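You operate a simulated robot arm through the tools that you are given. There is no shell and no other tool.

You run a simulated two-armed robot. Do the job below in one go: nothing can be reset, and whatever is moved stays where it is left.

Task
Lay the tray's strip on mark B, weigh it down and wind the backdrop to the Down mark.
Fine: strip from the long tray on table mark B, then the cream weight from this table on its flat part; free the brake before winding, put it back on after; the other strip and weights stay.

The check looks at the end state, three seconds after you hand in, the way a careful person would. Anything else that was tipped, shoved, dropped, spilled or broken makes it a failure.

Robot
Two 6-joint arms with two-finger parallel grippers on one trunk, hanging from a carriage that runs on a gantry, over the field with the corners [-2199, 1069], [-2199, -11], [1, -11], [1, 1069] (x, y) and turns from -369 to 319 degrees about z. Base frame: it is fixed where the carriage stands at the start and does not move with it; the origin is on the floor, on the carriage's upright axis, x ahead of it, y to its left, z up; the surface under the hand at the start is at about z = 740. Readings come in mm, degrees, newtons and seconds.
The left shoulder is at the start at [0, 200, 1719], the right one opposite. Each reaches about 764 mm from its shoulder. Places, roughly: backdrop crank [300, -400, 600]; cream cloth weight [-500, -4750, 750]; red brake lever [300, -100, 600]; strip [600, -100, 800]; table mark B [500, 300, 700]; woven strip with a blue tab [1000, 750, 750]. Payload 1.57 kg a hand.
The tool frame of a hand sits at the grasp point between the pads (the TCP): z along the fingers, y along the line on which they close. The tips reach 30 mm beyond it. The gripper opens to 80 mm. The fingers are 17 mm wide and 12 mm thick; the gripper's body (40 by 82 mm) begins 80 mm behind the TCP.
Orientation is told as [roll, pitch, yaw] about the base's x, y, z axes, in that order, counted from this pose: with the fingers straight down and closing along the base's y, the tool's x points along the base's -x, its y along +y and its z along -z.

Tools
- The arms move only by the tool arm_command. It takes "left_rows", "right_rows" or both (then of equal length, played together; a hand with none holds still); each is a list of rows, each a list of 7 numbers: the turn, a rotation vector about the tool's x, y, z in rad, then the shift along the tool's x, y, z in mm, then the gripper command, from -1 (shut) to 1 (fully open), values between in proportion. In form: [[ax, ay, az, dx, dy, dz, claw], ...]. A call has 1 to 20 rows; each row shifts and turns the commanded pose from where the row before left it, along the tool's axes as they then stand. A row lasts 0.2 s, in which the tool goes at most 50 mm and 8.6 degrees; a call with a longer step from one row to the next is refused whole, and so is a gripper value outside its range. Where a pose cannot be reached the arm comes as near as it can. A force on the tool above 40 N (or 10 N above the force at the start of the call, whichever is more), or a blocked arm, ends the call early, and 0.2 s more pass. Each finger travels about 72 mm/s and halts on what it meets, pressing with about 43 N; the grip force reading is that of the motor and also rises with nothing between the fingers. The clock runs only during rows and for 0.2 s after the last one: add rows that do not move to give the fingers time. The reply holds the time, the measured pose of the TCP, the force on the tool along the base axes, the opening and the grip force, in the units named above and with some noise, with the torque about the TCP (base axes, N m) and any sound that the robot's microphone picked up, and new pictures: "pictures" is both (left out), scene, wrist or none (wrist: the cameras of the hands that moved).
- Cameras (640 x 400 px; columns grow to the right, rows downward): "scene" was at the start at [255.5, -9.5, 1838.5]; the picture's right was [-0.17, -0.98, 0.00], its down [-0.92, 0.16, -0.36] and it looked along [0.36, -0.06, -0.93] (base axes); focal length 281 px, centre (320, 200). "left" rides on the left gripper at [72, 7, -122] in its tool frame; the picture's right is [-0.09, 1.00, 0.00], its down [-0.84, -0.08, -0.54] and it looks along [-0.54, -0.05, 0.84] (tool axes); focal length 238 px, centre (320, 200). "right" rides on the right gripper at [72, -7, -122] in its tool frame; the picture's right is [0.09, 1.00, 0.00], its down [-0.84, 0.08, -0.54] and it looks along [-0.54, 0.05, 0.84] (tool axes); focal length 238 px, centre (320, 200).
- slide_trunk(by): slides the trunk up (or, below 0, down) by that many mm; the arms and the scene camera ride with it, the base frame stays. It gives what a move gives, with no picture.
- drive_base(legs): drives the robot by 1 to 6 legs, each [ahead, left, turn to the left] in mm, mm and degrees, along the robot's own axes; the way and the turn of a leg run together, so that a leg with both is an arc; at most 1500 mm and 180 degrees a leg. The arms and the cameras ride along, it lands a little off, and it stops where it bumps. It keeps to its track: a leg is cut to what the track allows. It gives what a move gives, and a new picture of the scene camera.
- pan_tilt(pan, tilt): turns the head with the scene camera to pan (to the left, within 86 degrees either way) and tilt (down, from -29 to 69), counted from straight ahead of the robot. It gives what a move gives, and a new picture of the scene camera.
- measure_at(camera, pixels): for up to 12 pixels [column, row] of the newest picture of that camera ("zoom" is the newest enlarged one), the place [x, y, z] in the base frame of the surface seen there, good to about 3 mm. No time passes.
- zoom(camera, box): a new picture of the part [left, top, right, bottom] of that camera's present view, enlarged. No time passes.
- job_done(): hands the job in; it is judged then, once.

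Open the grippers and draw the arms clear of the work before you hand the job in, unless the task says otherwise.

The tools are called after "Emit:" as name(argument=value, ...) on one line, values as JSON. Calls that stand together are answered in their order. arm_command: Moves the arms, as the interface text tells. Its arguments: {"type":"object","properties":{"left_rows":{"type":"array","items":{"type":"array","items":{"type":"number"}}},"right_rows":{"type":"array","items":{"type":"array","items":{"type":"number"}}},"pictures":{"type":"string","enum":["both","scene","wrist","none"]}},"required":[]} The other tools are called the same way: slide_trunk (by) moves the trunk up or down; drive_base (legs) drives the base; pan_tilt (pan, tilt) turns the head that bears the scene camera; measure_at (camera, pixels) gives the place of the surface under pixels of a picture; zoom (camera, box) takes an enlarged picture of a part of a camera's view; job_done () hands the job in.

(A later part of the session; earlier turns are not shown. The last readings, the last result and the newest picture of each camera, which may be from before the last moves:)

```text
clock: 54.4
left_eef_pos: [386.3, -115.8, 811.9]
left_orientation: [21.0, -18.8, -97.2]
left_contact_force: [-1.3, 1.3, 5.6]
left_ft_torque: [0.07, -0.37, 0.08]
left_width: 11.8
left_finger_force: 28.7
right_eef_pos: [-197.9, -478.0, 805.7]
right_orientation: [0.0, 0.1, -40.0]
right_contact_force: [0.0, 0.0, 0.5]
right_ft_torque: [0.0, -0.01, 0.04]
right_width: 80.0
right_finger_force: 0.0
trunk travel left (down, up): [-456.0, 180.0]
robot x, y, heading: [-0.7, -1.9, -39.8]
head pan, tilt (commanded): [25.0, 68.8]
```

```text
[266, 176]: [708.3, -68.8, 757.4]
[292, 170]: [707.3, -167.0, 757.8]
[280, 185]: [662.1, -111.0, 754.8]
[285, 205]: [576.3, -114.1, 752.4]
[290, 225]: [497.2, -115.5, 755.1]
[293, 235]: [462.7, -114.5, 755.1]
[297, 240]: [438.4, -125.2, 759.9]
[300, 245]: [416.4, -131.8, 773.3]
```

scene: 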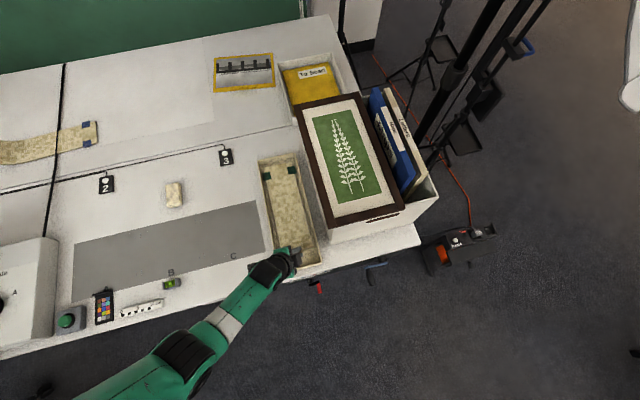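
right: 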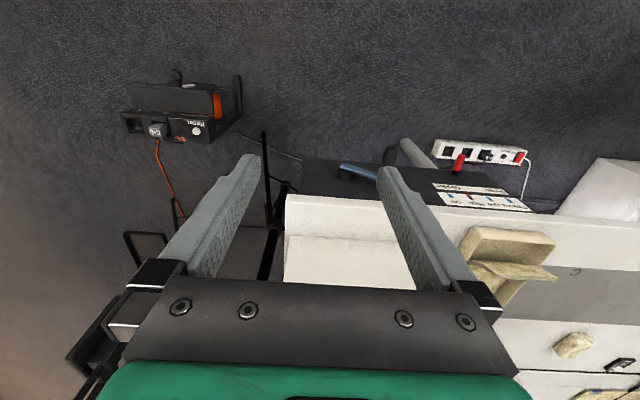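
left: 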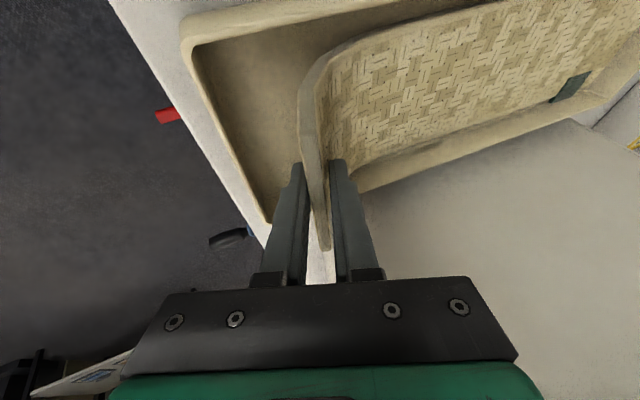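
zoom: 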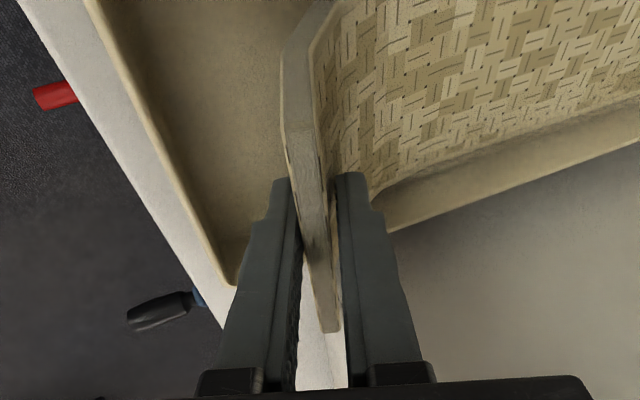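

The curl's end slopes about 75°, a bit steeper than my 70° tilt, and the far end has tipped up ~5 mm. I test the present deeper grip with a small 6 mm trunk lift.

Emit:
slide_trunk(by=6)

Emit:
arm_command(left_rows=[[0, 0, 0, 0, 0, 0, -1], [0, 0, 0, 0, 0, 0, -1]], pictures="wrist")

Emit:
measure_at(camera="left", pixels=[[302, 120], [308, 120], [314, 120], [320, 120], [330, 250], [328, 230], [420, 90], [560, 90]])

```text
clock: 55.0
left_eef_pos: [384.7, -116.2, 817.7]
left_orientation: [21.1, -18.7, -97.0]
left_contact_force: [-1.1, -0.3, 0.7]
left_ft_torque: [-0.07, -0.27, -0.03]
left_width: 11.5
left_finger_force: 29.2
right_eef_pos: [-200.1, -478.6, 811.0]
right_orientation: [0.0, 0.0, -40.1]
right_contact_force: [0.4, -0.5, 0.0]
right_ft_torque: [0.03, -0.02, 0.01]
right_width: 80.0
right_finger_force: 0.0
trunk travel left (down, up): [-462.0, 174.0]
robot x, y, heading: [-0.9, 1.5, -40.0]
head pan, tilt (commanded): [25.0, 68.8]
```

```text
clock: 55.6
left_eef_pos: [384.1, -116.1, 818.1]
left_orientation: [21.1, -18.6, -97.1]
left_contact_force: [-0.7, 0.9, 0.5]
left_ft_torque: [0.08, -0.34, 0.01]
left_width: 11.4
left_finger_force: 28.4
right_eef_pos: [-198.3, -479.2, 811.3]
right_orientation: [0.0, 0.0, -40.0]
right_contact_force: [-0.1, 0.1, 0.3]
right_ft_torque: [-0.01, 0.0, -0.02]
right_width: 79.8
right_finger_force: 0.1
trunk travel left (down, up): [-462.0, 174.0]
robot x, y, heading: [0.3, -3.4, -40.3]
head pan, tilt (commanded): [25.0, 68.8]
```

left: 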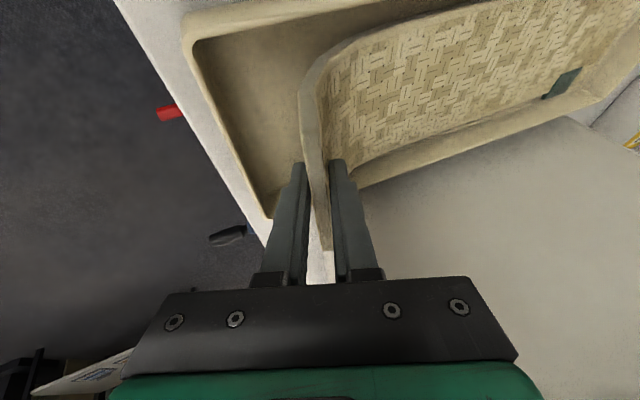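

```text
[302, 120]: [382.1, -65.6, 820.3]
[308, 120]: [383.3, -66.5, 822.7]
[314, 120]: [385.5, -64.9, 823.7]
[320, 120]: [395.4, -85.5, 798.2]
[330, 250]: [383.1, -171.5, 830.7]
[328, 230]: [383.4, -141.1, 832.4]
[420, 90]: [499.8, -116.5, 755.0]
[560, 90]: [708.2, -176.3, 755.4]
```

The strip's end now rose with the hand to z≈832, so this grip holds. I lift another 15 mm and check again.

Emit:
slide_trunk(by=15)

Emit:
arm_command(left_rows=[[0, 0, 0, 0, 0, 0, -1]], pictures="both")

Emit:
measure_at(camera="left", pixels=[[328, 230], [329, 245], [420, 90], [500, 70], [560, 85], [320, 120]])

Emit:
measure_at(camera="scene", pixels=[[266, 174], [292, 169], [280, 185], [285, 205], [290, 225], [293, 235]])

```text
clock: 56.2
left_eef_pos: [385.1, -116.6, 833.9]
left_orientation: [21.0, -18.7, -97.0]
left_contact_force: [0.1, -0.6, -2.1]
left_ft_torque: [0.01, 0.22, 0.02]
left_width: 11.3
left_finger_force: 29.0
right_eef_pos: [-199.3, -478.7, 825.9]
right_orientation: [-0.1, 0.0, -39.9]
right_contact_force: [0.0, 0.7, -0.4]
right_ft_torque: [-0.02, 0.01, 0.0]
right_width: 80.1
right_finger_force: 0.0
trunk travel left (down, up): [-477.0, 159.0]
robot x, y, heading: [1.5, 1.0, -39.9]
head pan, tilt (commanded): [25.0, 68.8]
```

```text
clock: 56.6
left_eef_pos: [384.4, -116.1, 834.1]
left_orientation: [21.1, -18.7, -97.1]
left_contact_force: [-0.1, 1.7, -0.7]
left_ft_torque: [0.0, 0.23, 0.0]
left_width: 11.2
left_finger_force: 28.8
right_eef_pos: [-199.9, -479.5, 825.4]
right_orientation: [0.1, 0.0, -40.0]
right_contact_force: [0.3, -0.3, 0.3]
right_ft_torque: [-0.02, -0.01, -0.01]
right_width: 80.2
right_finger_force: 0.1
trunk travel left (down, up): [-477.0, 159.0]
robot x, y, heading: [0.6, 1.6, -40.1]
head pan, tilt (commanded): [25.0, 68.8]
```

scene: 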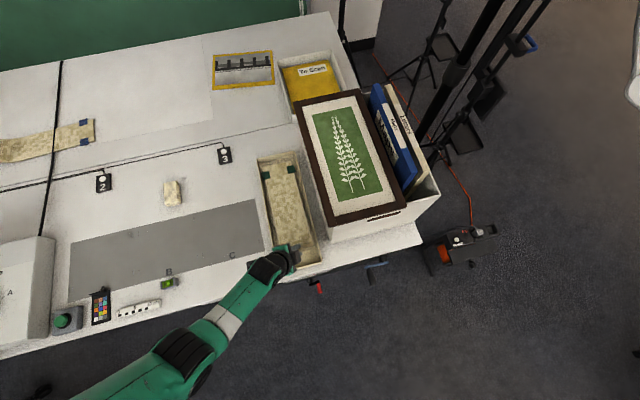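
left: 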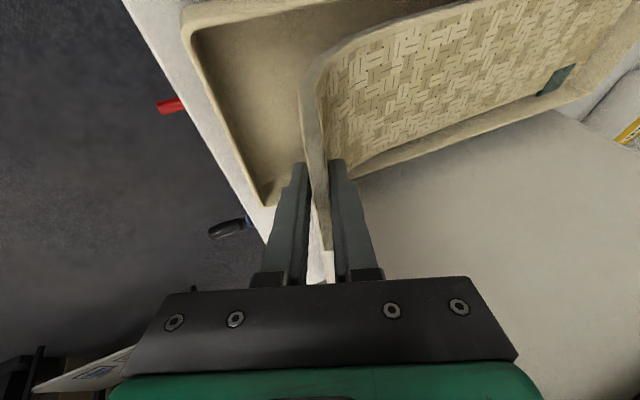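

```text
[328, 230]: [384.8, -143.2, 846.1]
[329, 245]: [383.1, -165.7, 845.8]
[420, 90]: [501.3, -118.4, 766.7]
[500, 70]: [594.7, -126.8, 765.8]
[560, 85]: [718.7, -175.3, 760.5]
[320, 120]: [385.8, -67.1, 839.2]
```

```text
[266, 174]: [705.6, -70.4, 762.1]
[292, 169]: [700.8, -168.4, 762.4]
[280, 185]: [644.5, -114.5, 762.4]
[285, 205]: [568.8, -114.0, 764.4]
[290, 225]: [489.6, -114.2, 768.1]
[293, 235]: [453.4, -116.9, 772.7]
```

The strip is now fully in the air (flat part at z≈762–768, edge at 846) and nearly level. I lift it straight up another 65 mm with the arm.

Emit:
arm_command(left_rows=[[0, 0, 0, -3.2, 3.4, -8.8, -1], [0, 0, 0, -4.2, 4.4, -11.5, -1], [0, 0, 0, -4.2, 4.4, -11.5, -1], [0, 0, 0, -4.2, 4.4, -11.5, -1], [0, 0, 0, -3.2, 3.4, -8.8, -1], [0, 0, 0, -1.9, 2.0, -5.3, -1]], pictures="both")

Emit:
measure_at(camera="left", pixels=[[328, 230], [420, 90], [500, 70], [560, 85]])

```text
clock: 58.0
left_eef_pos: [385.8, -116.1, 897.9]
left_orientation: [21.1, -18.7, -97.1]
left_contact_force: [-0.1, -0.4, -0.9]
left_ft_torque: [0.06, 0.21, -0.01]
left_width: 11.4
left_finger_force: 28.9
right_eef_pos: [-198.9, -479.6, 826.8]
right_orientation: [0.0, 0.0, -40.1]
right_contact_force: [0.3, 0.1, -0.3]
right_ft_torque: [0.03, -0.05, -0.01]
right_width: 79.9
right_finger_force: 0.1
trunk travel left (down, up): [-477.0, 159.0]
robot x, y, heading: [0.3, -1.1, -40.1]
head pan, tilt (commanded): [25.0, 68.8]
```

scene: 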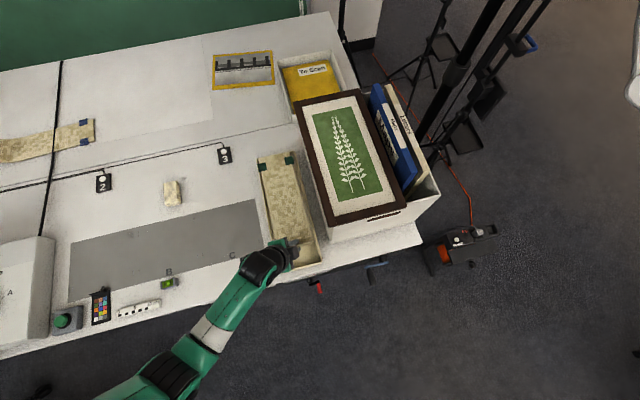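
left: 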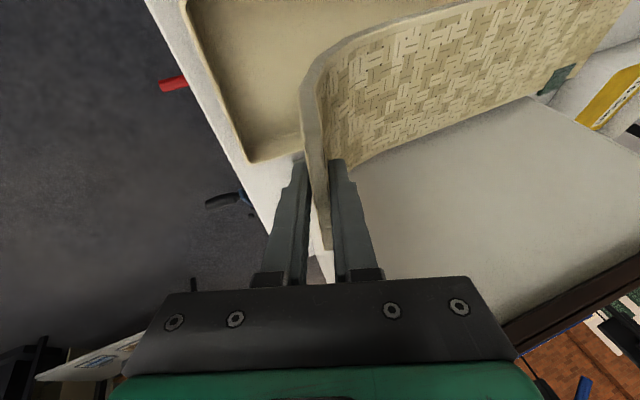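

```text
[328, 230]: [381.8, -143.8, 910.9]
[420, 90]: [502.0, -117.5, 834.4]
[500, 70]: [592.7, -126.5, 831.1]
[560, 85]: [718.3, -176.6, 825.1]
```

The strip hangs steadily, with its flat part at z≈825–834. I raise the trunk 20 mm for clearance and then swing the strip gently counter-clockwise towards mark B in two calls.

Emit:
slide_trunk(by=20)

Emit:
arm_command(left_rows=[[-0.0229, 0.0244, -0.063, 11.0, 6.1, -0.6, -1], [-0.0229, 0.0244, -0.063, 10.6, 6.8, -0.2, -1], [-0.0229, 0.0244, -0.063, 10.2, 7.5, 0.2, -1], [-0.0229, 0.0244, -0.063, 9.7, 8.1, 0.6, -1], [-0.0229, 0.0244, -0.063, 9.1, 8.7, 1.05, -1], [-0.0229, 0.0244, -0.063, 8.5, 9.2, 1.5, -1], [-0.0229, 0.0244, -0.063, 7.9, 9.7, 1.9, -1], [-0.0229, 0.0244, -0.063, 7.2, 10.1, 2.3, -1], [-0.0229, 0.0244, -0.063, 6.5, 10.5, 2.7, -1], [-0.0229, 0.0244, -0.063, 5.8, 10.8, 3.1, -1]], pictures="both")

```text
clock: 58.7
left_eef_pos: [385.2, -116.7, 918.5]
left_orientation: [21.1, -18.7, -97.1]
left_contact_force: [-0.6, -0.6, -0.9]
left_ft_torque: [0.0, 0.24, 0.02]
left_width: 11.3
left_finger_force: 28.8
right_eef_pos: [-198.3, -479.3, 845.3]
right_orientation: [0.1, 0.1, -39.9]
right_contact_force: [0.4, -0.4, -0.8]
right_ft_torque: [0.02, -0.01, -0.01]
right_width: 80.0
right_finger_force: 0.1
trunk travel left (down, up): [-497.0, 139.0]
robot x, y, heading: [-5.3, 0.9, -40.0]
head pan, tilt (commanded): [25.0, 68.8]
```

```text
clock: 60.9
left_eef_pos: [454.2, -8.9, 909.5]
left_orientation: [21.2, -18.7, -56.1]
left_contact_force: [0.4, 0.0, -2.4]
left_ft_torque: [-0.14, 0.16, 0.03]
left_width: 11.1
left_finger_force: 28.8
right_eef_pos: [-198.0, -479.0, 846.6]
right_orientation: [0.0, 0.0, -40.0]
right_contact_force: [-0.2, -0.1, 0.4]
right_ft_torque: [-0.02, 0.01, 0.01]
right_width: 79.9
right_finger_force: 0.0
trunk travel left (down, up): [-497.0, 139.0]
robot x, y, heading: [0.6, -1.6, -40.0]
head pan, tilt (commanded): [25.0, 68.8]
```

scene: 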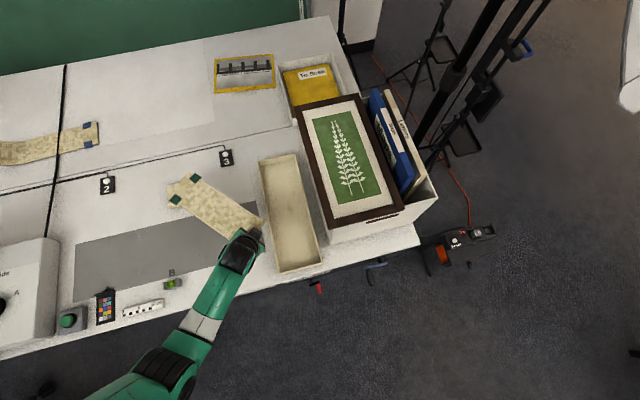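
left: 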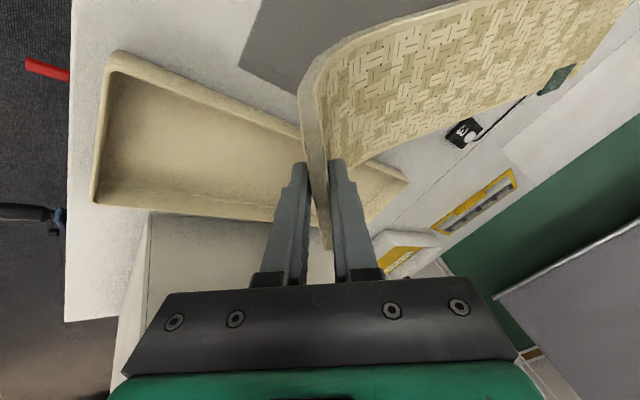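

The swing goes well: the yaw turned 41°, the hand is at [454,-9,910] and the strip hangs level over the pad (tabs at (176,198) and (195,177)). I do the second half of the swing.

Emit:
arm_command(left_rows=[[-0.0229, 0.0244, -0.063, 4.85, 10.97, 3.56, -1], [-0.0229, 0.0244, -0.063, 4.06, 11.17, 3.93, -1], [-0.0229, 0.0244, -0.063, 3.25, 11.3, 4.28, -1], [-0.0229, 0.0244, -0.063, 2.42, 11.38, 4.6, -1], [-0.0229, 0.0244, -0.063, 1.59, 11.4, 4.92, -1], [-0.0229, 0.0244, -0.063, 0.74, 11.36, 5.2, -1], [-0.0229, 0.0244, -0.063, -0.08, 11.26, 5.47, -1], [-0.0229, 0.0244, -0.063, -0.93, 11.1, 5.72, -1], [-0.0229, 0.0244, -0.063, -1.77, 10.88, 5.93, -1], [-0.0229, 0.0244, -0.063, -2.59, 10.6, 6.13, -1], [-0.0229, 0.0244, -0.063, -3.4, 10.27, 6.29, -1], [-0.0229, 0.0244, -0.063, -4.2, 9.88, 6.43, -1]], pictures="both")

```text
clock: 63.5
left_eef_pos: [536.0, 115.4, 898.0]
left_orientation: [21.2, -18.6, -7.1]
left_contact_force: [0.7, 0.1, -1.5]
left_ft_torque: [-0.23, -0.02, -0.01]
left_width: 11.6
left_finger_force: 29.2
right_eef_pos: [-199.5, -479.2, 846.9]
right_orientation: [0.0, 0.0, -39.9]
right_contact_force: [0.5, 0.2, -0.2]
right_ft_torque: [0.0, -0.04, -0.02]
right_width: 80.1
right_finger_force: 0.0
trunk travel left (down, up): [-497.0, 139.0]
robot x, y, heading: [2.2, -0.5, -39.8]
head pan, tilt (commanded): [25.0, 68.8]
```

scene: 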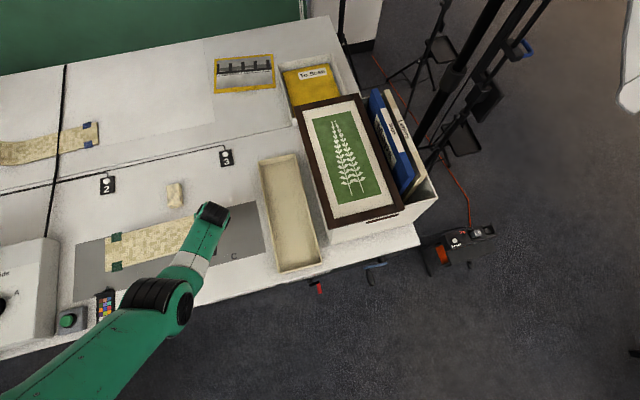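
left: 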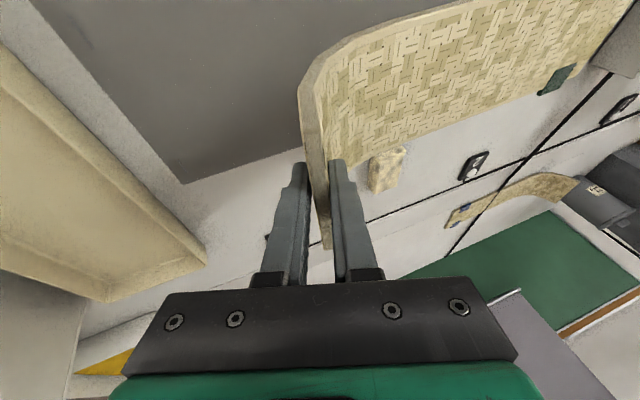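

The hand reached [536,115,898] with the strip along y. I measure the strip's corners and alignment before lowering.

Emit:
zoom(camera="scene", box=[60, 180, 280, 320])

Emit:
measure_at(camera="scene", pixels=[[118, 238], [116, 266], [106, 240], [107, 270], [130, 245], [150, 240], [170, 235], [185, 225], [160, 228], [160, 255]])

Emit:
measure_at(camera="left", pixels=[[545, 90], [500, 80], [450, 90], [400, 100], [360, 110], [310, 100], [325, 230], [420, 130], [520, 90]])

```text
2.86 times, centred on (170, 250) of scene
```

zoom: 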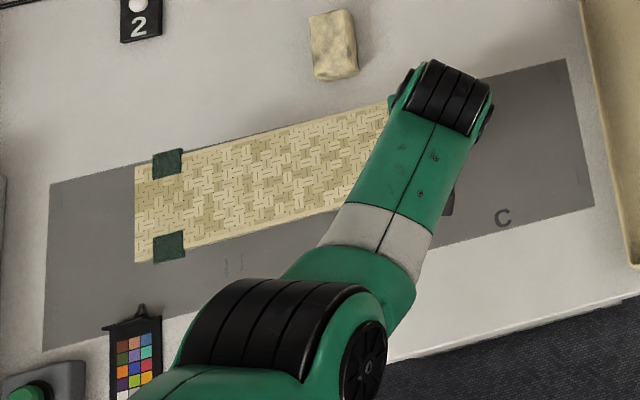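

```text
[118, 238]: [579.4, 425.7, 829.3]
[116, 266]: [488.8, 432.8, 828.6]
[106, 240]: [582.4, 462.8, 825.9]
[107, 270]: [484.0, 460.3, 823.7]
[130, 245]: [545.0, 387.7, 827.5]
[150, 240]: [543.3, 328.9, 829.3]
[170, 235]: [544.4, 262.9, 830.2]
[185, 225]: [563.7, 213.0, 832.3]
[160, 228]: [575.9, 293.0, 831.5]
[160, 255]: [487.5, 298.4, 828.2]
```

```text
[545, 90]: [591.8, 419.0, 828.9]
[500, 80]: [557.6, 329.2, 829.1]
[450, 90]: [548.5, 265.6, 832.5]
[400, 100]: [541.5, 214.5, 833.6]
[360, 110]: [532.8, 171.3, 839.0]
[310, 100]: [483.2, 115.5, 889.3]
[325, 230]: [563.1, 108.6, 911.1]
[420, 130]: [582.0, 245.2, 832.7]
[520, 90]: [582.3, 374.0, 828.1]
```

The strip spans x 483–585, tab end y≈462, tilted about 2° (lower at the tabs and near edge). I correct this small tilt and shift 5 mm in +x, then lower with the trunk by 60 mm.

Emit:
arm_command(left_rows=[[-0.028, 0.0376, 0.0248, -4.7, 0, 1.7, -1], [0, 0, 0, 0, 0, 0, -1]], pictures="none")

Emit:
slide_trunk(by=-60)

Emit:
arm_command(left_rows=[[0, 0, 0, 0, 0, 0, -1]], pictures="both")

Emit:
measure_at(camera="scene", pixels=[[118, 238], [116, 266], [106, 240], [107, 270], [130, 245], [150, 240], [170, 235], [185, 225], [160, 228], [160, 255]])

```text
clock: 64.1
left_eef_pos: [542.2, 114.9, 899.3]
left_orientation: [22.9, -16.1, -7.7]
left_contact_force: [0.6, -0.2, -1.5]
left_ft_torque: [-0.2, 0.01, 0.03]
left_width: 11.6
left_finger_force: 28.9
right_eef_pos: [-199.5, -479.0, 845.9]
right_orientation: [-0.1, 0.0, -39.9]
right_contact_force: [0.4, 0.6, 0.4]
right_ft_torque: [0.01, 0.04, 0.04]
right_width: 80.0
right_finger_force: 0.0
trunk travel left (down, up): [-497.0, 139.0]
robot x, y, heading: [0.7, -0.8, -39.9]
head pan, tilt (commanded): [25.0, 68.8]
```

```text
clock: 65.1
left_eef_pos: [541.6, 115.4, 839.1]
left_orientation: [22.9, -15.9, -7.6]
left_contact_force: [0.3, 0.5, -0.5]
left_ft_torque: [-0.24, 0.01, -0.01]
left_width: 11.0
left_finger_force: 29.1
right_eef_pos: [-198.6, -477.7, 785.6]
right_orientation: [-0.1, 0.0, -40.0]
right_contact_force: [0.8, 0.0, -0.2]
right_ft_torque: [0.0, 0.0, -0.01]
right_width: 80.0
right_finger_force: 0.1
trunk travel left (down, up): [-437.0, 199.0]
robot x, y, heading: [1.5, 0.6, -40.0]
head pan, tilt (commanded): [25.0, 68.8]
```

```text
clock: 65.5
left_eef_pos: [541.8, 115.0, 838.2]
left_orientation: [22.9, -16.0, -7.6]
left_contact_force: [-0.8, 0.3, -0.7]
left_ft_torque: [-0.23, 0.02, 0.01]
left_width: 11.0
left_finger_force: 29.3
right_eef_pos: [-199.2, -478.4, 786.7]
right_orientation: [0.0, 0.0, -40.0]
right_contact_force: [0.6, -0.8, 0.8]
right_ft_torque: [0.0, -0.01, -0.04]
right_width: 80.1
right_finger_force: 0.1
trunk travel left (down, up): [-437.0, 199.0]
robot x, y, heading: [1.0, -2.2, -40.0]
head pan, tilt (commanded): [25.0, 68.8]
```

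scene: 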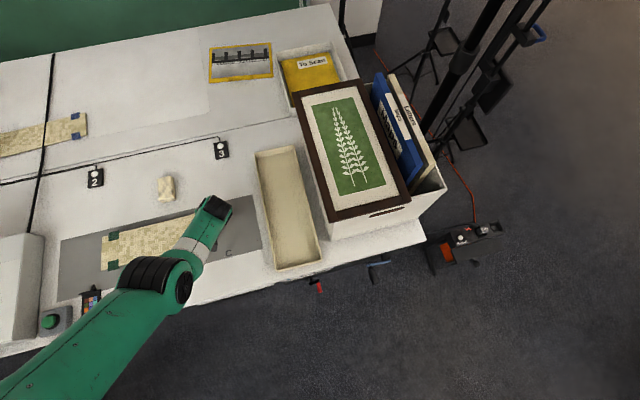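
left: 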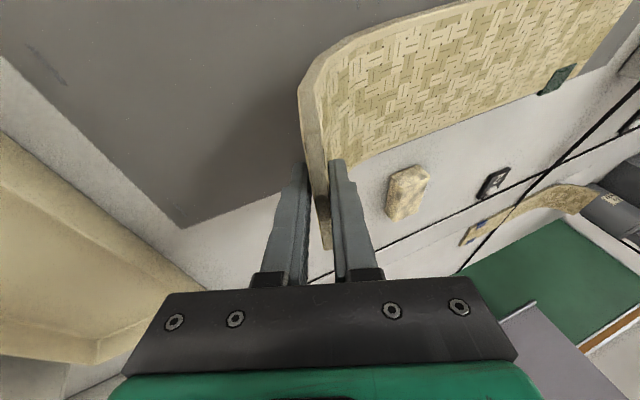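

```text
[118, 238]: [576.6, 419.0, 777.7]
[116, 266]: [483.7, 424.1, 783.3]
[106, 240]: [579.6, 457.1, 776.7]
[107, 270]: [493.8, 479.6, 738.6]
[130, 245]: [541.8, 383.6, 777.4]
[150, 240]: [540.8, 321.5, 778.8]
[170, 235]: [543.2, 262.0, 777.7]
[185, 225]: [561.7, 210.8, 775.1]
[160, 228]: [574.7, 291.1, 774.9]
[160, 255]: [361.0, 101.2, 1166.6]
```

The strip is level now, with its top at z≈777. I lower 24 mm more with the trunk, then check for contact.

Emit:
slide_trunk(by=-24)

Emit:
arm_command(left_rows=[[0, 0, 0, 0, 0, 0, -1]], pictures="both")

Emit:
zoom(camera="scene", box=[50, 190, 250, 310])

```text
clock: 66.2
left_eef_pos: [541.9, 115.4, 815.1]
left_orientation: [22.8, -16.0, -7.7]
left_contact_force: [0.7, 0.1, -0.8]
left_ft_torque: [-0.19, -0.02, 0.0]
left_width: 11.3
left_finger_force: 28.8
right_eef_pos: [-198.9, -480.2, 762.5]
right_orientation: [0.0, 0.0, -40.0]
right_contact_force: [0.5, 0.0, -0.8]
right_ft_torque: [0.01, 0.01, -0.01]
right_width: 80.2
right_finger_force: 0.0
trunk travel left (down, up): [-413.0, 223.0]
robot x, y, heading: [-0.6, 0.3, -40.0]
head pan, tilt (commanded): [25.0, 68.8]
```

```text
clock: 66.6
left_eef_pos: [541.0, 114.4, 814.6]
left_orientation: [22.9, -16.0, -7.7]
left_contact_force: [-0.2, -0.8, -1.8]
left_ft_torque: [-0.2, -0.01, 0.0]
left_width: 10.9
left_finger_force: 29.0
right_eef_pos: [-198.2, -479.1, 762.1]
right_orientation: [0.0, 0.1, -40.0]
right_contact_force: [-0.7, -0.3, 0.7]
right_ft_torque: [0.02, 0.01, -0.02]
right_width: 80.2
right_finger_force: 0.1
trunk travel left (down, up): [-413.0, 223.0]
robot x, y, heading: [0.7, 1.9, -39.9]
head pan, tilt (commanded): [25.0, 68.8]
```

scene: 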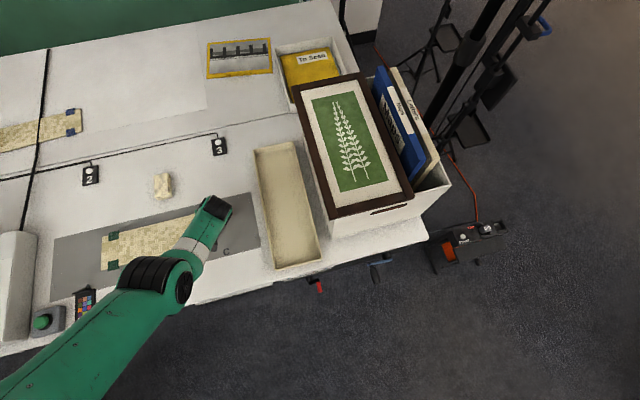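
left: 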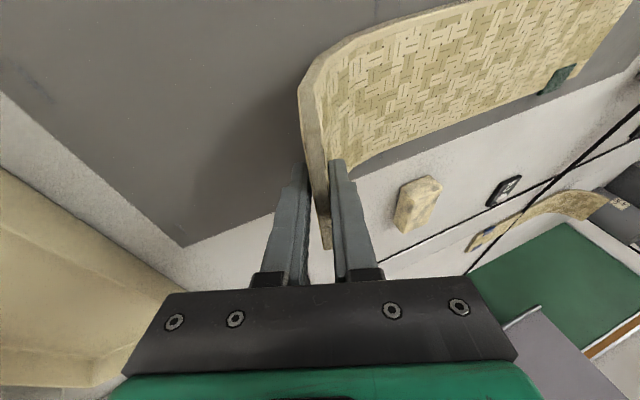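

```text
3.20 times, centred on (150, 250) of scene
```

zoom: 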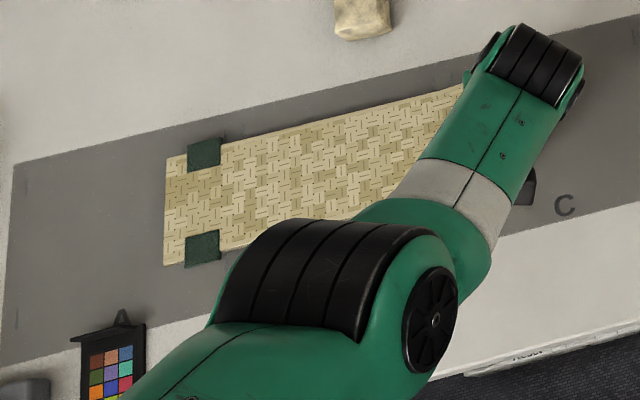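

Emit:
measure_at(camera="zoom", pixels=[[170, 165], [168, 258], [280, 130], [270, 215], [350, 150], [400, 140], [440, 105], [205, 150], [205, 245], [380, 112]])

Emit:
measure_at(camera="left", pixels=[[550, 80], [500, 80], [450, 90], [400, 100], [360, 110], [345, 130], [420, 135], [480, 115], [330, 70]])

```text
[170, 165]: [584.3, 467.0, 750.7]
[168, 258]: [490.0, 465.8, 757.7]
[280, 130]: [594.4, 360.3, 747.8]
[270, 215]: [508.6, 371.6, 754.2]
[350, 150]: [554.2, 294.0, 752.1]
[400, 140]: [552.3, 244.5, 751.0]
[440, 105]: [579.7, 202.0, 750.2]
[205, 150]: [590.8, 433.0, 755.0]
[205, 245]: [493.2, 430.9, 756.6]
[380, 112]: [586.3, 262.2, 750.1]
```

```text
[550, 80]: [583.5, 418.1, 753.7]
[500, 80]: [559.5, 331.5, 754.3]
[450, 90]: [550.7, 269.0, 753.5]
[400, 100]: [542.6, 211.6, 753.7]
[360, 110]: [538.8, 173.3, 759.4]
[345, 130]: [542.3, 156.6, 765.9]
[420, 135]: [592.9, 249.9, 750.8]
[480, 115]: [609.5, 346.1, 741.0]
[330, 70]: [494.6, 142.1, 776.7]
```

The strip's top is at z≈750–757, just about touching the pad, spanning x≈490–594 and y up to 467. I lower 4 mm more and open the gripper in steps.

Emit:
slide_trunk(by=-4)

Emit:
arm_command(left_rows=[[0, 0, 0, 0, 0, 0, -0.7], [0, 0, 0, 0, 0, 0, -0.6], [0, 0, 0, 0, 0, 0, -0.4], [0, 0, 0, 0, 0, 0, -0.1], [0, 0, 0, 0, 0, 0, 0.1], [0, 0, 0, 0, 0, 0, 0.1]], pictures="both")

```text
clock: 67.1
left_eef_pos: [543.2, 113.9, 811.5]
left_orientation: [23.0, -16.1, -7.7]
left_contact_force: [-0.9, -1.7, 4.4]
left_ft_torque: [0.24, -0.31, 0.03]
left_width: 11.0
left_finger_force: 29.0
right_eef_pos: [-198.0, -479.3, 757.8]
right_orientation: [0.0, -0.1, -40.1]
right_contact_force: [0.4, 0.3, 0.2]
right_ft_torque: [-0.04, 0.0, 0.03]
right_width: 79.9
right_finger_force: 0.1
trunk travel left (down, up): [-409.0, 227.0]
robot x, y, heading: [-0.7, -0.6, -39.9]
head pan, tilt (commanded): [25.0, 68.8]
```

```text
clock: 68.5
left_eef_pos: [542.8, 115.9, 811.0]
left_orientation: [22.9, -16.2, -7.7]
left_contact_force: [0.3, 0.0, 0.6]
left_ft_torque: [0.02, 0.03, -0.03]
left_width: 44.3
left_finger_force: 0.1
right_eef_pos: [-198.8, -480.6, 758.2]
right_orientation: [0.1, 0.1, -40.2]
right_contact_force: [0.0, -0.9, 0.0]
right_ft_torque: [0.03, 0.01, 0.0]
right_width: 80.0
right_finger_force: 0.1
trunk travel left (down, up): [-409.0, 227.0]
robot x, y, heading: [0.1, -0.2, -40.0]
head pan, tilt (commanded): [25.0, 68.8]
```

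scene: 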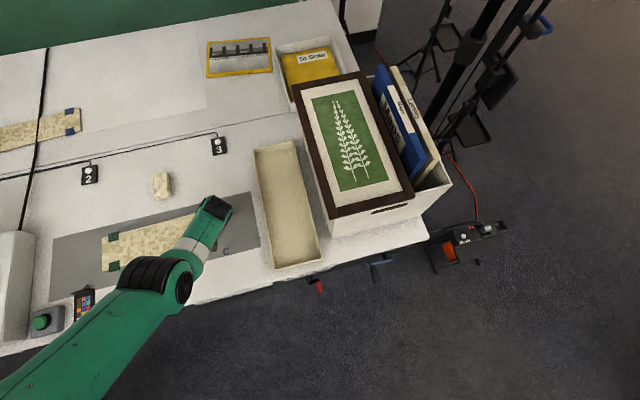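
left: 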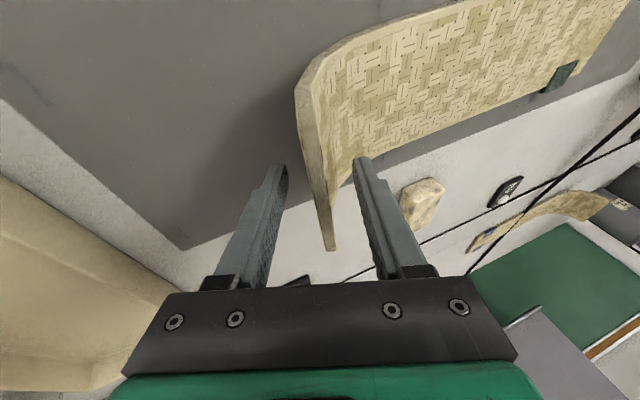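

The strip is released and standing by itself (edge at (325,235) between the fingers). I open further and raise the trunk to leave vertically.

Emit:
arm_command(left_rows=[[0, 0, 0, 0, 0, 0, 0.6], [0, 0, 0, 0, 0, 0, 0.6]], pictures="none")

Emit:
slide_trunk(by=35)

Emit:
arm_command(left_rows=[[0, 0, 0, 0, 0, 0, 0.6]], pictures="wrist")

```text
clock: 69.1
left_eef_pos: [541.2, 114.0, 810.3]
left_orientation: [22.9, -16.0, -7.7]
left_contact_force: [0.1, -0.6, -0.2]
left_ft_torque: [-0.02, -0.02, 0.03]
left_width: 64.2
left_finger_force: 0.1
right_eef_pos: [-199.0, -479.2, 759.2]
right_orientation: [0.1, 0.0, -40.0]
right_contact_force: [0.2, 0.5, 0.4]
right_ft_torque: [0.0, 0.01, 0.02]
right_width: 79.9
right_finger_force: 0.0
trunk travel left (down, up): [-409.0, 227.0]
robot x, y, heading: [1.4, 0.1, -40.0]
head pan, tilt (commanded): [25.0, 68.8]
```

```text
clock: 69.9
left_eef_pos: [540.1, 115.0, 845.7]
left_orientation: [23.0, -16.0, -7.7]
left_contact_force: [0.1, 0.8, 0.7]
left_ft_torque: [0.01, 0.0, -0.04]
left_width: 63.9
left_finger_force: 0.1
right_eef_pos: [-199.7, -478.3, 794.3]
right_orientation: [0.1, 0.1, -40.1]
right_contact_force: [-0.3, 0.6, -0.4]
right_ft_torque: [0.01, 0.02, 0.02]
right_width: 80.0
right_finger_force: 0.1
trunk travel left (down, up): [-444.0, 192.0]
robot x, y, heading: [-1.9, -1.2, -40.0]
head pan, tilt (commanded): [25.0, 68.8]
```

```text
clock: 70.3
left_eef_pos: [543.1, 114.4, 846.4]
left_orientation: [22.9, -16.0, -7.6]
left_contact_force: [0.0, -0.4, 0.6]
left_ft_torque: [0.0, 0.02, 0.01]
left_width: 63.9
left_finger_force: 0.0
right_eef_pos: [-199.3, -478.5, 793.8]
right_orientation: [0.1, 0.0, -40.0]
right_contact_force: [0.6, 0.3, 0.4]
right_ft_torque: [-0.02, -0.01, -0.04]
right_width: 79.9
right_finger_force: 0.1
trunk travel left (down, up): [-444.0, 192.0]
robot x, y, heading: [0.4, 1.8, -40.0]
head pan, tilt (commanded): [25.0, 68.8]
```

left: 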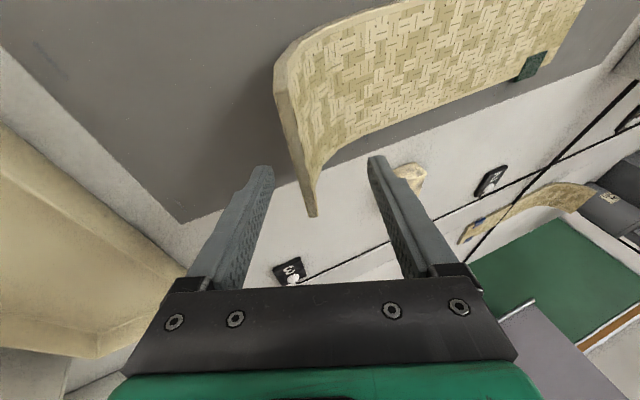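

No contact during the rise; the strip stays put. I raise another 60 mm and look at the whole strip.

Emit:
slide_trunk(by=60)

Emit:
arm_command(left_rows=[[0, 0, 0, 0, 0, 0, 0.6]], pictures="both")

Emit:
measure_at(camera="left", pixels=[[275, 100], [310, 200], [320, 120], [370, 90], [420, 60], [480, 40], [515, 70]])

```text
clock: 71.3
left_eef_pos: [541.0, 115.7, 906.3]
left_orientation: [22.9, -16.0, -7.7]
left_contact_force: [-0.2, 0.2, 0.2]
left_ft_torque: [-0.04, -0.01, 0.01]
left_width: 63.9
left_finger_force: 0.2
right_eef_pos: [-198.5, -478.8, 853.0]
right_orientation: [-0.1, 0.0, -39.9]
right_contact_force: [0.2, 0.2, -0.5]
right_ft_torque: [-0.02, -0.02, 0.0]
right_width: 79.7
right_finger_force: 0.1
trunk travel left (down, up): [-504.0, 132.0]
robot x, y, heading: [2.9, -1.7, -40.0]
head pan, tilt (commanded): [25.0, 68.8]
```

```text
clock: 71.7
left_eef_pos: [541.3, 115.6, 906.0]
left_orientation: [23.0, -16.0, -7.7]
left_contact_force: [-0.1, -0.7, -0.1]
left_ft_torque: [-0.01, -0.03, -0.02]
left_width: 64.0
left_finger_force: 0.1
right_eef_pos: [-198.7, -479.2, 853.9]
right_orientation: [0.1, 0.0, -40.0]
right_contact_force: [-0.4, 0.9, 0.4]
right_ft_torque: [0.01, -0.03, -0.04]
right_width: 79.9
right_finger_force: 0.1
trunk travel left (down, up): [-504.0, 132.0]
robot x, y, heading: [-1.3, -0.5, -40.3]
head pan, tilt (commanded): [25.0, 68.8]
```

scene: 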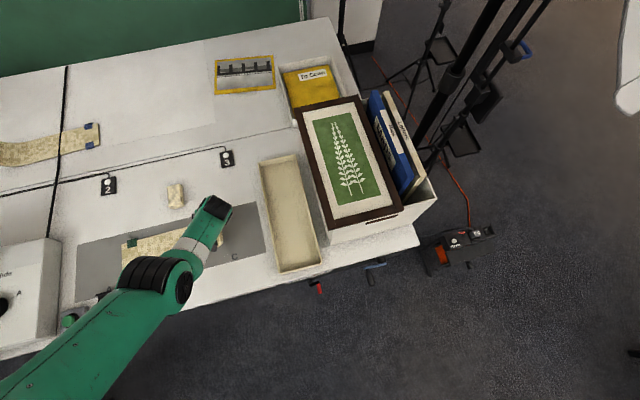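
left: 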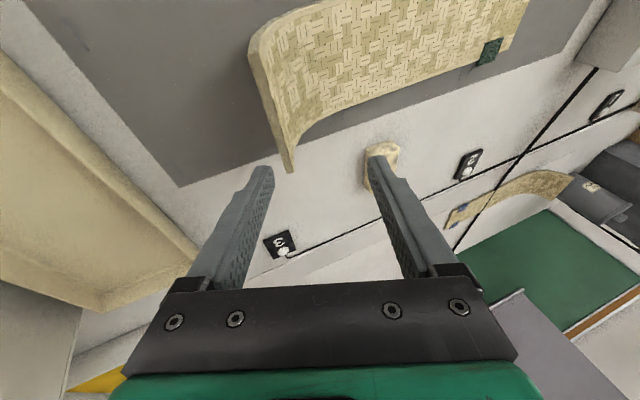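

```text
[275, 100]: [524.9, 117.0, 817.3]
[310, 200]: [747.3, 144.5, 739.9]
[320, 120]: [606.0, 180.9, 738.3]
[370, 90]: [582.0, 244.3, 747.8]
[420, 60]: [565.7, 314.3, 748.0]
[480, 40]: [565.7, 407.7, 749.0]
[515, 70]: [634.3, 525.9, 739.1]
```

The strip lies flat on mark B (top z≈748). Now I measure the cream weight, seen at (175,193) in the scene.

Emit:
zoom(camera="scene", box=[150, 175, 200, 215])

```text
10.00 times, centred on (175, 195) of scene
```

zoom: 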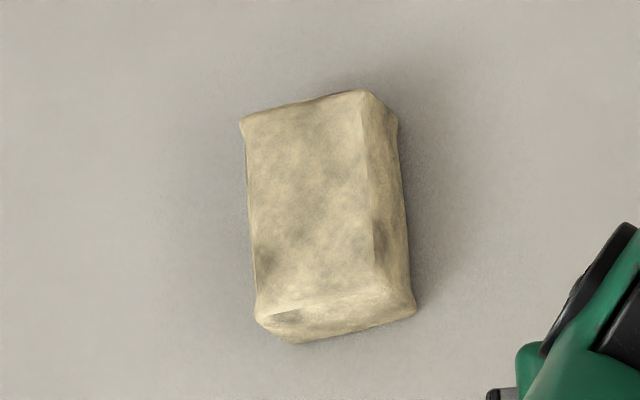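

Emit:
measure_at(camera="zoom", pixels=[[250, 120], [360, 98], [265, 300], [380, 290], [315, 200], [398, 125], [412, 312], [280, 335], [405, 220], [252, 210], [375, 200]])

```text
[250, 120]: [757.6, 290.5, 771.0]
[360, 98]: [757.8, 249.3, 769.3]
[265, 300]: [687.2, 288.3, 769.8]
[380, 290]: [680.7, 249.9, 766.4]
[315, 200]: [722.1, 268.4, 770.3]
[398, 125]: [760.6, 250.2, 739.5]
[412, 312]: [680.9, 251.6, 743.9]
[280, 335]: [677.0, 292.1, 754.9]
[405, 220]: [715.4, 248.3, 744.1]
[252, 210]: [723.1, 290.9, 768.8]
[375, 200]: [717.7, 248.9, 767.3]
```

The weight spans x 680–759, y 249–291, z 740–770, aligned with the axes. I move the robot 155 mm to +y and turn another 15° right, so that the left shoulder faces the weight; the hand stays well above the strip at z≈906.

Emit:
drive_base(legs=[[-99.6, 118.7, 0], [0, 0, -15]])

Emit:
pan_tilt(pan=50, tilt=69)

```text
clock: 74.0
left_eef_pos: [552.0, 129.2, 905.9]
left_orientation: [23.0, -16.0, -22.6]
left_contact_force: [-0.4, 0.2, 0.0]
left_ft_torque: [-0.01, 0.0, 0.02]
left_width: 63.9
left_finger_force: 0.0
right_eef_pos: [-315.5, -256.6, 854.2]
right_orientation: [0.0, 0.0, -54.8]
right_contact_force: [0.1, 0.2, 0.5]
right_ft_torque: [0.0, 0.0, -0.01]
right_width: 80.1
right_finger_force: 0.0
trunk travel left (down, up): [-504.0, 132.0]
robot x, y, heading: [-2.4, 157.7, -54.8]
head pan, tilt (commanded): [25.0, 68.8]
```

scene: 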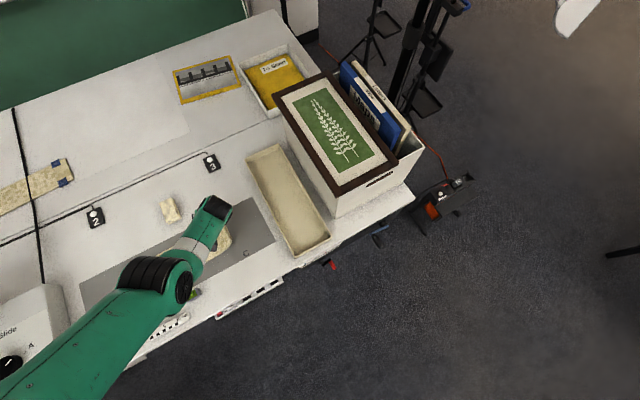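

```text
clock: 74.8
left_eef_pos: [552.1, 128.9, 906.2]
left_orientation: [22.9, -16.0, -22.6]
left_contact_force: [0.3, -0.8, 0.6]
left_ft_torque: [-0.01, 0.01, 0.0]
left_width: 63.9
left_finger_force: 0.2
right_eef_pos: [-315.0, -257.2, 853.4]
right_orientation: [0.0, 0.0, -54.8]
right_contact_force: [0.1, 0.1, 0.1]
right_ft_torque: [-0.01, -0.02, 0.02]
right_width: 80.0
right_finger_force: 0.1
trunk travel left (down, up): [-504.0, 132.0]
robot x, y, heading: [-0.9, 154.7, -55.0]
head pan, tilt (commanded): [50.0, 68.8]
```

scene: 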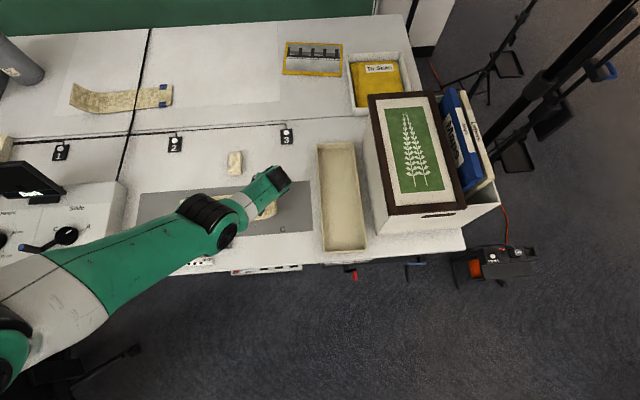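

The robot is at (−1,155), heading −55°, so the left shoulder sits near (164,270). I move the left hand up and over to [710,270,1012] above the weight, turning it to close along y with a 30° forward tilt.

Emit:
arm_command(left_rows=[[0.03975, -0.0273, -0.0678, -19.5, 34.3, 0.5, 0.6], [0.03975, -0.0273, -0.0678, -21.5, 32.5, 0.05, 0.6], [0.03975, -0.0273, -0.0678, -23.5, 30.7, -0.4, 0.6], [0.03975, -0.0273, -0.0678, -25.6, 28.9, -0.85, 0.6], [0.03975, -0.0273, -0.0678, -27.6, 27.1, -1.3, 0.6], [0.03975, -0.0273, -0.0678, -29.6, 25.3, -1.75, 0.6]], pictures="both")

```text
clock: 76.2
left_eef_pos: [710.6, 267.5, 1006.8]
left_orientation: [-0.1, -30.0, 0.4]
left_contact_force: [0.4, -0.6, -0.6]
left_ft_torque: [0.04, -0.02, 0.0]
left_width: 64.2
left_finger_force: 0.0
right_eef_pos: [-315.5, -256.2, 852.7]
right_orientation: [0.0, 0.1, -54.8]
right_contact_force: [-0.3, 0.0, -0.2]
right_ft_torque: [0.02, -0.02, -0.01]
right_width: 79.7
right_finger_force: 0.2
trunk travel left (down, up): [-504.0, 132.0]
robot x, y, heading: [0.8, 157.9, -54.7]
head pan, tilt (commanded): [50.0, 68.8]
```

scene: 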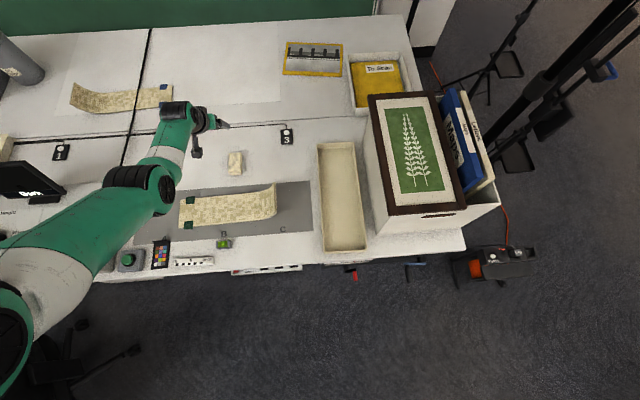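
left: 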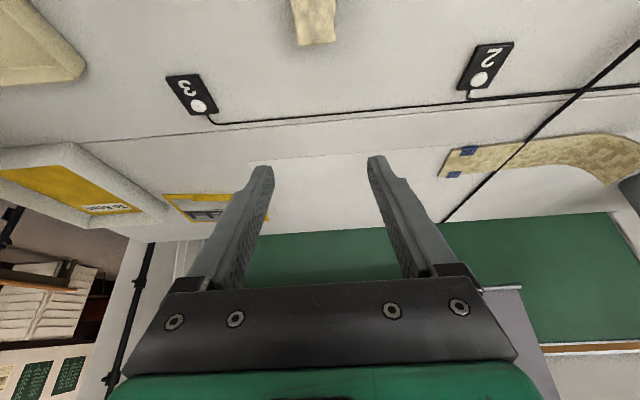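

The hand is at [711,268,1007] with the right orientation, and the strip is seen well placed on B. Before lowering the trunk I check what lies under the right hand behind the robot.

Emit:
pan_tilt(pan=-86, tilt=50)

```text
clock: 78.4
left_eef_pos: [710.3, 267.5, 1006.4]
left_orientation: [0.0, -30.0, 0.2]
left_contact_force: [-0.1, -0.8, 0.1]
left_ft_torque: [-0.02, -0.04, -0.01]
left_width: 64.1
left_finger_force: 0.1
right_eef_pos: [-315.5, -255.8, 852.4]
right_orientation: [0.0, 0.1, -54.8]
right_contact_force: [0.7, 0.4, 0.2]
right_ft_torque: [0.0, -0.02, 0.02]
right_width: 80.0
right_finger_force: 0.1
trunk travel left (down, up): [-504.0, 132.0]
robot x, y, heading: [0.1, 154.8, -55.0]
head pan, tilt (commanded): [-85.9, 50.0]
```

scene: 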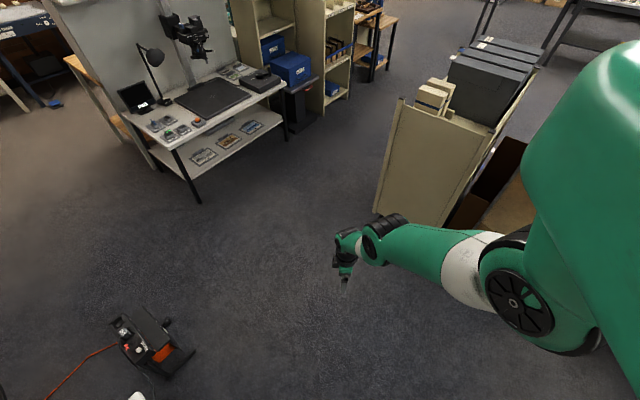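

A cream trolley with boxes stands behind the robot around (430,150). I measure it relative to the right hand.

Emit:
measure_at(camera="scene", pixels=[[385, 205], [400, 120], [430, 150], [480, 120], [430, 95], [500, 80], [490, 200], [460, 225], [510, 170], [345, 280], [380, 240], [330, 300]])

```text
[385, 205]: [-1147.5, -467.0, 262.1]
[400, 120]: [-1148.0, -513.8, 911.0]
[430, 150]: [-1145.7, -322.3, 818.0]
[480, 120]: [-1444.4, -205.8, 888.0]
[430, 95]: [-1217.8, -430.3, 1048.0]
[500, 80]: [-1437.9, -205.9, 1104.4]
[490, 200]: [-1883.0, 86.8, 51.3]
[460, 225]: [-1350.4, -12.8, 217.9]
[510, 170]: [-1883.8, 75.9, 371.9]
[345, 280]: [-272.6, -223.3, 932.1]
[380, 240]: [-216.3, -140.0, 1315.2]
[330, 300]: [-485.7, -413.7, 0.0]
```

The trolley is at x<−1145, far from the right hand, and only floor lies beneath it. I lower the trunk 150 mm.

Emit:
slide_trunk(by=-150)

Emit:
pan_tilt(pan=50, tilt=60)

Emit:
arm_command(left_rows=[[0, 0, 0, 0, 0, 0, 0.6]], pictures="wrist")

```text
clock: 80.2
left_eef_pos: [710.9, 266.6, 856.5]
left_orientation: [0.0, -30.0, 0.2]
left_contact_force: [0.0, 0.1, -0.7]
left_ft_torque: [0.01, 0.0, 0.02]
left_width: 64.1
left_finger_force: 0.0
right_eef_pos: [-315.0, -256.4, 704.0]
right_orientation: [0.0, -0.1, -54.8]
right_contact_force: [0.4, 0.4, 0.2]
right_ft_torque: [0.0, -0.01, -0.02]
right_width: 80.3
right_finger_force: 0.0
trunk travel left (down, up): [-354.0, 282.0]
robot x, y, heading: [-1.6, 156.4, -54.8]
head pan, tilt (commanded): [-85.9, 50.0]
```

```text
clock: 82.4
left_eef_pos: [709.2, 267.6, 856.3]
left_orientation: [0.0, -30.0, 0.2]
left_contact_force: [-0.5, -0.4, 0.1]
left_ft_torque: [0.03, 0.0, 0.0]
left_width: 63.9
left_finger_force: 0.0
right_eef_pos: [-315.0, -255.6, 702.2]
right_orientation: [0.0, 0.0, -54.9]
right_contact_force: [0.7, 0.0, -0.2]
right_ft_torque: [-0.02, 0.02, 0.03]
right_width: 80.0
right_finger_force: 0.1
trunk travel left (down, up): [-354.0, 282.0]
robot x, y, heading: [-0.5, 151.7, -54.7]
head pan, tilt (commanded): [50.0, 60.0]
```

scene: 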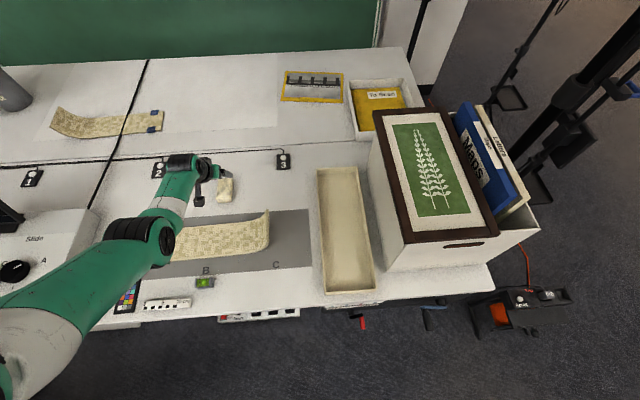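

```text
clock: 82.8
left_eef_pos: [709.6, 268.7, 856.6]
left_orientation: [0.0, -30.0, 0.2]
left_contact_force: [-0.5, 0.5, 0.2]
left_ft_torque: [0.02, 0.0, 0.02]
left_width: 64.0
left_finger_force: 0.0
right_eef_pos: [-314.8, -256.1, 703.7]
right_orientation: [-0.1, -0.1, -54.9]
right_contact_force: [-0.4, 0.3, 1.4]
right_ft_torque: [-0.05, -0.01, 0.01]
right_width: 79.9
right_finger_force: 0.1
trunk travel left (down, up): [-354.0, 282.0]
robot x, y, heading: [2.7, 155.7, -54.9]
head pan, tilt (commanded): [50.0, 60.0]
```

left: 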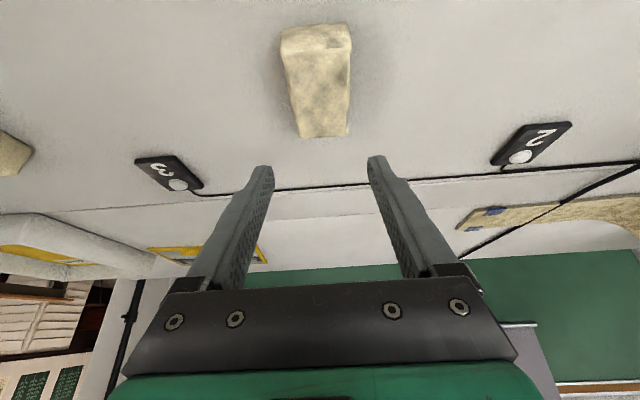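

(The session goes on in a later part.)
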